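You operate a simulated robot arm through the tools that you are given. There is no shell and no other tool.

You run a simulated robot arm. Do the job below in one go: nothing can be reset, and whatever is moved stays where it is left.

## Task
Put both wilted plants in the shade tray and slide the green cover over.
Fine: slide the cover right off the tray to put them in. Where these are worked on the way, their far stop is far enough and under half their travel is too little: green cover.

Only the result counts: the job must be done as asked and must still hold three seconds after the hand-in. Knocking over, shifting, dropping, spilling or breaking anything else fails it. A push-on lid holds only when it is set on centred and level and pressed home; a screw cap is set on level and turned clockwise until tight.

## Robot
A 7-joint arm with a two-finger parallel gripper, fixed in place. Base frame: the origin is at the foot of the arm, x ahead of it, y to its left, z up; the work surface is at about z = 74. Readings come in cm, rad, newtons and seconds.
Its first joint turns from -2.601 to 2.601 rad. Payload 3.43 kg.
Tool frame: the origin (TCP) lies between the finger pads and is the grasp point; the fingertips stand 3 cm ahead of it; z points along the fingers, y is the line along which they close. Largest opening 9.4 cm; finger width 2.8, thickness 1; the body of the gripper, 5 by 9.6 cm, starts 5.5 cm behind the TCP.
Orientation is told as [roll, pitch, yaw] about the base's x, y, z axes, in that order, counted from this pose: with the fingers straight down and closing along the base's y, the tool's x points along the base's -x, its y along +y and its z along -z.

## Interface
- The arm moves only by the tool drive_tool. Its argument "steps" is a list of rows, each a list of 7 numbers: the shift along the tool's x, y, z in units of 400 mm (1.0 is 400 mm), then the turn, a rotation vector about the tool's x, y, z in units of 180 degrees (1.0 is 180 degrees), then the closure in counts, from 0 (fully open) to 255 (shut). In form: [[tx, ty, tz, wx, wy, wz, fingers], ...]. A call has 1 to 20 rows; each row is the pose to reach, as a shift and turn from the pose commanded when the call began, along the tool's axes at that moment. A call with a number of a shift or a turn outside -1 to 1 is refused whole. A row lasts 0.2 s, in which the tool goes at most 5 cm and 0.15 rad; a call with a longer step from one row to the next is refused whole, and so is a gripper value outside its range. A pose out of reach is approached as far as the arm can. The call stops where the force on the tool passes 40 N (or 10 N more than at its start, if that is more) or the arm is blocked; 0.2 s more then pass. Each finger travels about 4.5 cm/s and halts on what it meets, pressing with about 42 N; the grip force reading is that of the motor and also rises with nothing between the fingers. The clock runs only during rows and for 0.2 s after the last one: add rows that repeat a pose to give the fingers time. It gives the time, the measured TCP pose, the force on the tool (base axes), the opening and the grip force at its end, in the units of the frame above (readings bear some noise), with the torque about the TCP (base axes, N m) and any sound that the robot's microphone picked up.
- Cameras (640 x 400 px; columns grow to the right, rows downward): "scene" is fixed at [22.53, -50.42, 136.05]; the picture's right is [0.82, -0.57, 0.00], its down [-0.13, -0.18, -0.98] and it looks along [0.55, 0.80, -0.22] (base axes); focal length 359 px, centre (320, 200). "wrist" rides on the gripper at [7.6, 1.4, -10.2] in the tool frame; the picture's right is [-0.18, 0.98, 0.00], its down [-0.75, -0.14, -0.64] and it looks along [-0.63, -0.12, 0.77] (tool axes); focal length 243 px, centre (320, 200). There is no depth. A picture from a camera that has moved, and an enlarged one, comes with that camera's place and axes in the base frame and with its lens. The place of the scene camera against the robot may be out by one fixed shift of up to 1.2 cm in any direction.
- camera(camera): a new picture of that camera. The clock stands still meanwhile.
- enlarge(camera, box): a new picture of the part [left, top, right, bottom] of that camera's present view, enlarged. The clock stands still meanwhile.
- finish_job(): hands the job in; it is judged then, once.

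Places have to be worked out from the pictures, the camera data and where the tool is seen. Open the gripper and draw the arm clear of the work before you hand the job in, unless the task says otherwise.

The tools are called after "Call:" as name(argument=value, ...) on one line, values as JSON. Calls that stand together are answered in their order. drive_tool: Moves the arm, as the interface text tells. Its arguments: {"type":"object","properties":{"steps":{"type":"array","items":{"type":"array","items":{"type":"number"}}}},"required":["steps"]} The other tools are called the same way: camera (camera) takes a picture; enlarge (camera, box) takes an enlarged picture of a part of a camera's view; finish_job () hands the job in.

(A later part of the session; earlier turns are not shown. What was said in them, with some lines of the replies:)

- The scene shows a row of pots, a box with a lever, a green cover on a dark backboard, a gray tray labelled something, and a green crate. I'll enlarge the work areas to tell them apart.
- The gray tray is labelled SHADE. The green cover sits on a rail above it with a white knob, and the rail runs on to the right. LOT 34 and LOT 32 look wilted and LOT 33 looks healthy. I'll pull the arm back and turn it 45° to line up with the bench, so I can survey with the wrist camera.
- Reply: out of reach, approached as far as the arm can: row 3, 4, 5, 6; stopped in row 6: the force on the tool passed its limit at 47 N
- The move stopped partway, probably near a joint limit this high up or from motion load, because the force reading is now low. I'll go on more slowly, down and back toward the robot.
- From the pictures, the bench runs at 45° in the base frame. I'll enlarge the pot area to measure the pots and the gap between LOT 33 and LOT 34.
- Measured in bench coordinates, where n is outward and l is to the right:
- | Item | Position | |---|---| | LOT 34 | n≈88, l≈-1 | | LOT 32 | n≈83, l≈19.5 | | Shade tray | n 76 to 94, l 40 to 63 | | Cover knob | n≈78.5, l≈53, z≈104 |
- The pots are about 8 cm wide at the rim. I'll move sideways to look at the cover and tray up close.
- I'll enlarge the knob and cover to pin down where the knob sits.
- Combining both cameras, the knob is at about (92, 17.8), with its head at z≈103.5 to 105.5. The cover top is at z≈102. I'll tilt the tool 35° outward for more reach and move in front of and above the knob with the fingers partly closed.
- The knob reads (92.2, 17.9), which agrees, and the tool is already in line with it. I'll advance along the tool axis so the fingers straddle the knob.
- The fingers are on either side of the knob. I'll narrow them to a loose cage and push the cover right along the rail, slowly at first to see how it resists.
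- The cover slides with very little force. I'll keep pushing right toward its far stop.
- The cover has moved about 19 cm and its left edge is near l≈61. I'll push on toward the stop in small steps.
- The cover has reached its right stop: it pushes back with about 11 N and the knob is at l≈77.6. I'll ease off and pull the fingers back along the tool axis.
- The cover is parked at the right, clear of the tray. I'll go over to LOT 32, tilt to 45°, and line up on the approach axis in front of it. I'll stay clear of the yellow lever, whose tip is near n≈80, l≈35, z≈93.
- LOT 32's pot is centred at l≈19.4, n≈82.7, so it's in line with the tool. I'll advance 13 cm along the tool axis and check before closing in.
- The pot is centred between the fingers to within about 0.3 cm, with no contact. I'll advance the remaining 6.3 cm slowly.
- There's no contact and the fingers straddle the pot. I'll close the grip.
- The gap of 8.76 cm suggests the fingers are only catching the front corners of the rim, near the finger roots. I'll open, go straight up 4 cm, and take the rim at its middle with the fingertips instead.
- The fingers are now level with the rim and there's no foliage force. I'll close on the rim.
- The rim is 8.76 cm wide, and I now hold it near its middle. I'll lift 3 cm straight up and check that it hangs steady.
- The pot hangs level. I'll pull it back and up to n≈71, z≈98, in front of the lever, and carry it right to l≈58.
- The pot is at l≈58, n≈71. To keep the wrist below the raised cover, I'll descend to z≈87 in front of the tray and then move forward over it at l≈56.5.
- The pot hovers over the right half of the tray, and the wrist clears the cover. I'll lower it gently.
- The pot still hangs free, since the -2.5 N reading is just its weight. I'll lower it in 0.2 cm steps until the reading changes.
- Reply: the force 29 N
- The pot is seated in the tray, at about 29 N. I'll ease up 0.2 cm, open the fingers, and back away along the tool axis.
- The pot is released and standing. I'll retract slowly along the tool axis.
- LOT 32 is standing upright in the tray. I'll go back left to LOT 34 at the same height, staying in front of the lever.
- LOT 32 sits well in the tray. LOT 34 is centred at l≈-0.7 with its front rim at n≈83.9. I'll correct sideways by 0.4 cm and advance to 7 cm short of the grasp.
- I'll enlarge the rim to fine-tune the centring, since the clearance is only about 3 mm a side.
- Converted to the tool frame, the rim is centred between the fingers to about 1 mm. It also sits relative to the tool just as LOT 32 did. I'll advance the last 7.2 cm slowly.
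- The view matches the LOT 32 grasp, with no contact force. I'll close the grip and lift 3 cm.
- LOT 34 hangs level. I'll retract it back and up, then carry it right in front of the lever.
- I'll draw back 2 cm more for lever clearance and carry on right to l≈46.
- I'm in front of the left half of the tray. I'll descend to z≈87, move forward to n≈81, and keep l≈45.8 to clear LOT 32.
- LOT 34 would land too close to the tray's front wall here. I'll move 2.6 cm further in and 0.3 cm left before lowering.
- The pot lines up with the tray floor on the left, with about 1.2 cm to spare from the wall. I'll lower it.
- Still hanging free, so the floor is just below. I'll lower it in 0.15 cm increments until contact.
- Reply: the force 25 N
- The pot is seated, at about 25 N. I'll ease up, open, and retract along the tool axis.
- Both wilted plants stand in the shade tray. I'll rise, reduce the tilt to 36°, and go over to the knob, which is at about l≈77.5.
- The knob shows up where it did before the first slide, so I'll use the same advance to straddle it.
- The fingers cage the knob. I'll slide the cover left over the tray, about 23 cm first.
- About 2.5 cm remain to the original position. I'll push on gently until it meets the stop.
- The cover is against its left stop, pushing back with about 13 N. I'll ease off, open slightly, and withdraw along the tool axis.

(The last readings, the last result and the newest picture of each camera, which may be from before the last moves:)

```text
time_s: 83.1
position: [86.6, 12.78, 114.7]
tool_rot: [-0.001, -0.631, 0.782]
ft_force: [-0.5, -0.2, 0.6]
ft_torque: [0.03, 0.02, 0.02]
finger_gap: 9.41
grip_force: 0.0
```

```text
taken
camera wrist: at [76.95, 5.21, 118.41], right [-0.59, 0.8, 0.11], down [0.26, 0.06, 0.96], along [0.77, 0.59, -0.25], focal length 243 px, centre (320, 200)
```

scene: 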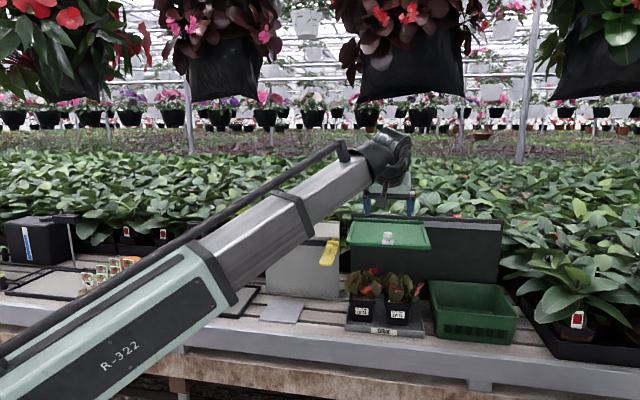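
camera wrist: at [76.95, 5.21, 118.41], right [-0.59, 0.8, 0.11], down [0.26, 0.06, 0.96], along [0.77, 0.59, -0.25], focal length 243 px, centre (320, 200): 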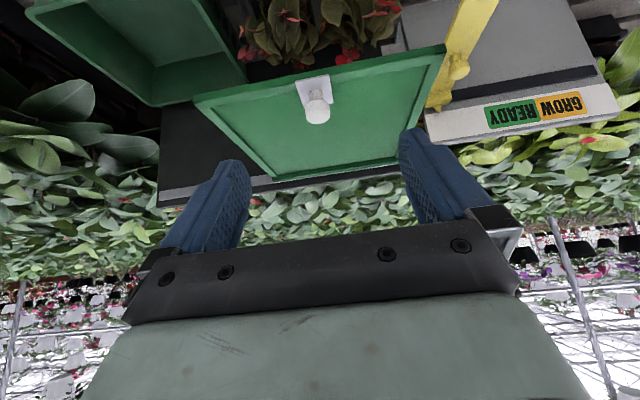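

The cover is closed over the tray with both plants beneath it. I'll draw the arm away to the left at a safe height and check that LOT 33 and everything else is undisturbed.

Call:
drive_tool(steps=[[0.05, 0.02, 0.0, 0, 0, 0, 0], [0.1, 0.08, 0.0, 0, 0, 0, 0], [0.14, 0.17, 0.0, 0, 0, 0, 0], [0.14, 0.26, 0.0, 0, 0, 0, 0], [0.14, 0.35, 0.0, 0, 0, 0, 0], [0.14, 0.44, 0.0, 0, 0, 0, 0], [0.14, 0.53, 0.0, 0, 0, 0, 0], [0.14, 0.62, 0.0, 0, 0, 0, 0], [0.14, 0.71, 0.0, 0, 0, 0, 0], [0.14, 0.8, 0.0, 0, 0, 0, 0], [0.14, 0.88, 0.0, 0, 0, 0, 0], [0.14, 0.95, 0.0, 0, 0, 0, 0], [0.14, 0.95, 0.0, 0, 0, 0, 0]])

Call:
camera(camera="wrist")

Call:
camera(camera="scene")

Call:
enlarge(camera="scene", box=[310, 200, 530, 345])

```text
time_s: 85.9
position: [56.75, 36.49, 111.4]
tool_rot: [-0.002, -0.629, 0.784]
ft_force: [0.6, -0.5, 0.0]
ft_torque: [0.0, 0.01, -0.02]
finger_gap: 9.41
grip_force: 0.2
```

```text
taken
camera wrist: at [47.07, 28.96, 115.15], right [-0.59, 0.8, 0.11], down [0.26, 0.06, 0.96], along [0.77, 0.59, -0.25], focal length 243 px, centre (320, 200)
```

wrist: 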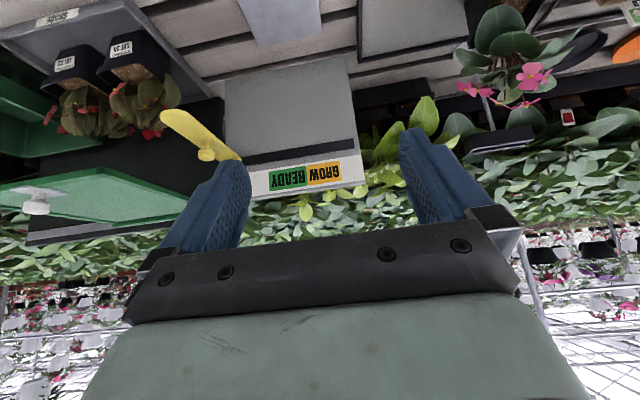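

```text
taken
```

scene: 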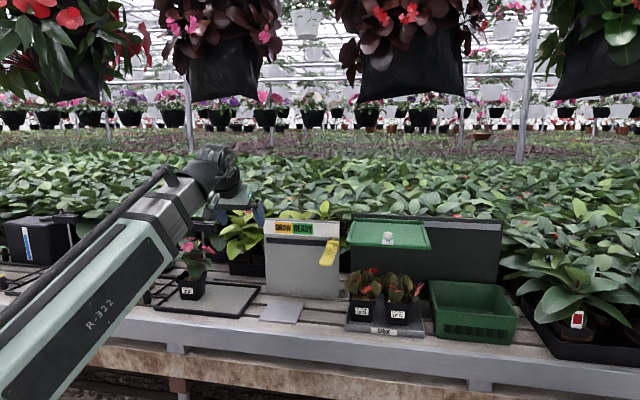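

```text
2.76 times, centred on (420, 272) of scene
camera zoom: at [22.53, -50.42, 136.05], right [0.82, -0.57, 0.0], down [-0.13, -0.18, -0.98], along [0.55, 0.8, -0.22], focal length 990 px, centre (44, 0)
```

zoom: 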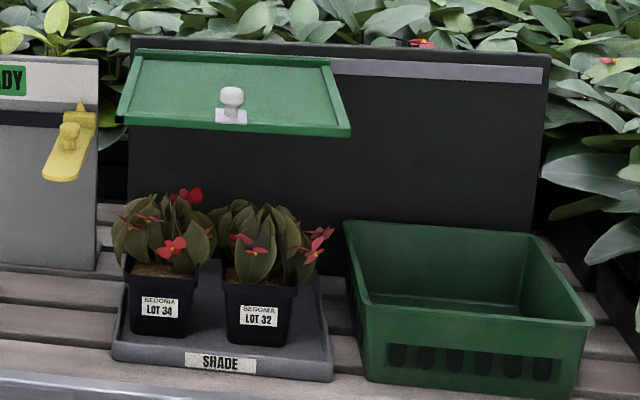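

LOT 34 and LOT 32 both stand upright in the SHADE tray, and the cover is back at its left stop above them. LOT 33, the lever and the crate are unmoved, and the gripper is open and clear, so I'm handing the job in.

Call:
finish_job()

```text
The job is handed in.
```

Both wilted plants, LOT 32 and LOT 34, are standing upright in the shade tray, and the green cover is back over them.

- **Cover:** I slid it right to its stop to make room, then left again until it met its other stop.
- **Surroundings:** In the last pictures the healthy plant (LOT 33), the yellow lever and the green crate looked undisturbed.
- **Arm:** The gripper was open and the arm clear of the tray and cover when I handed in. No result came back beyond confirmation that the job was received.
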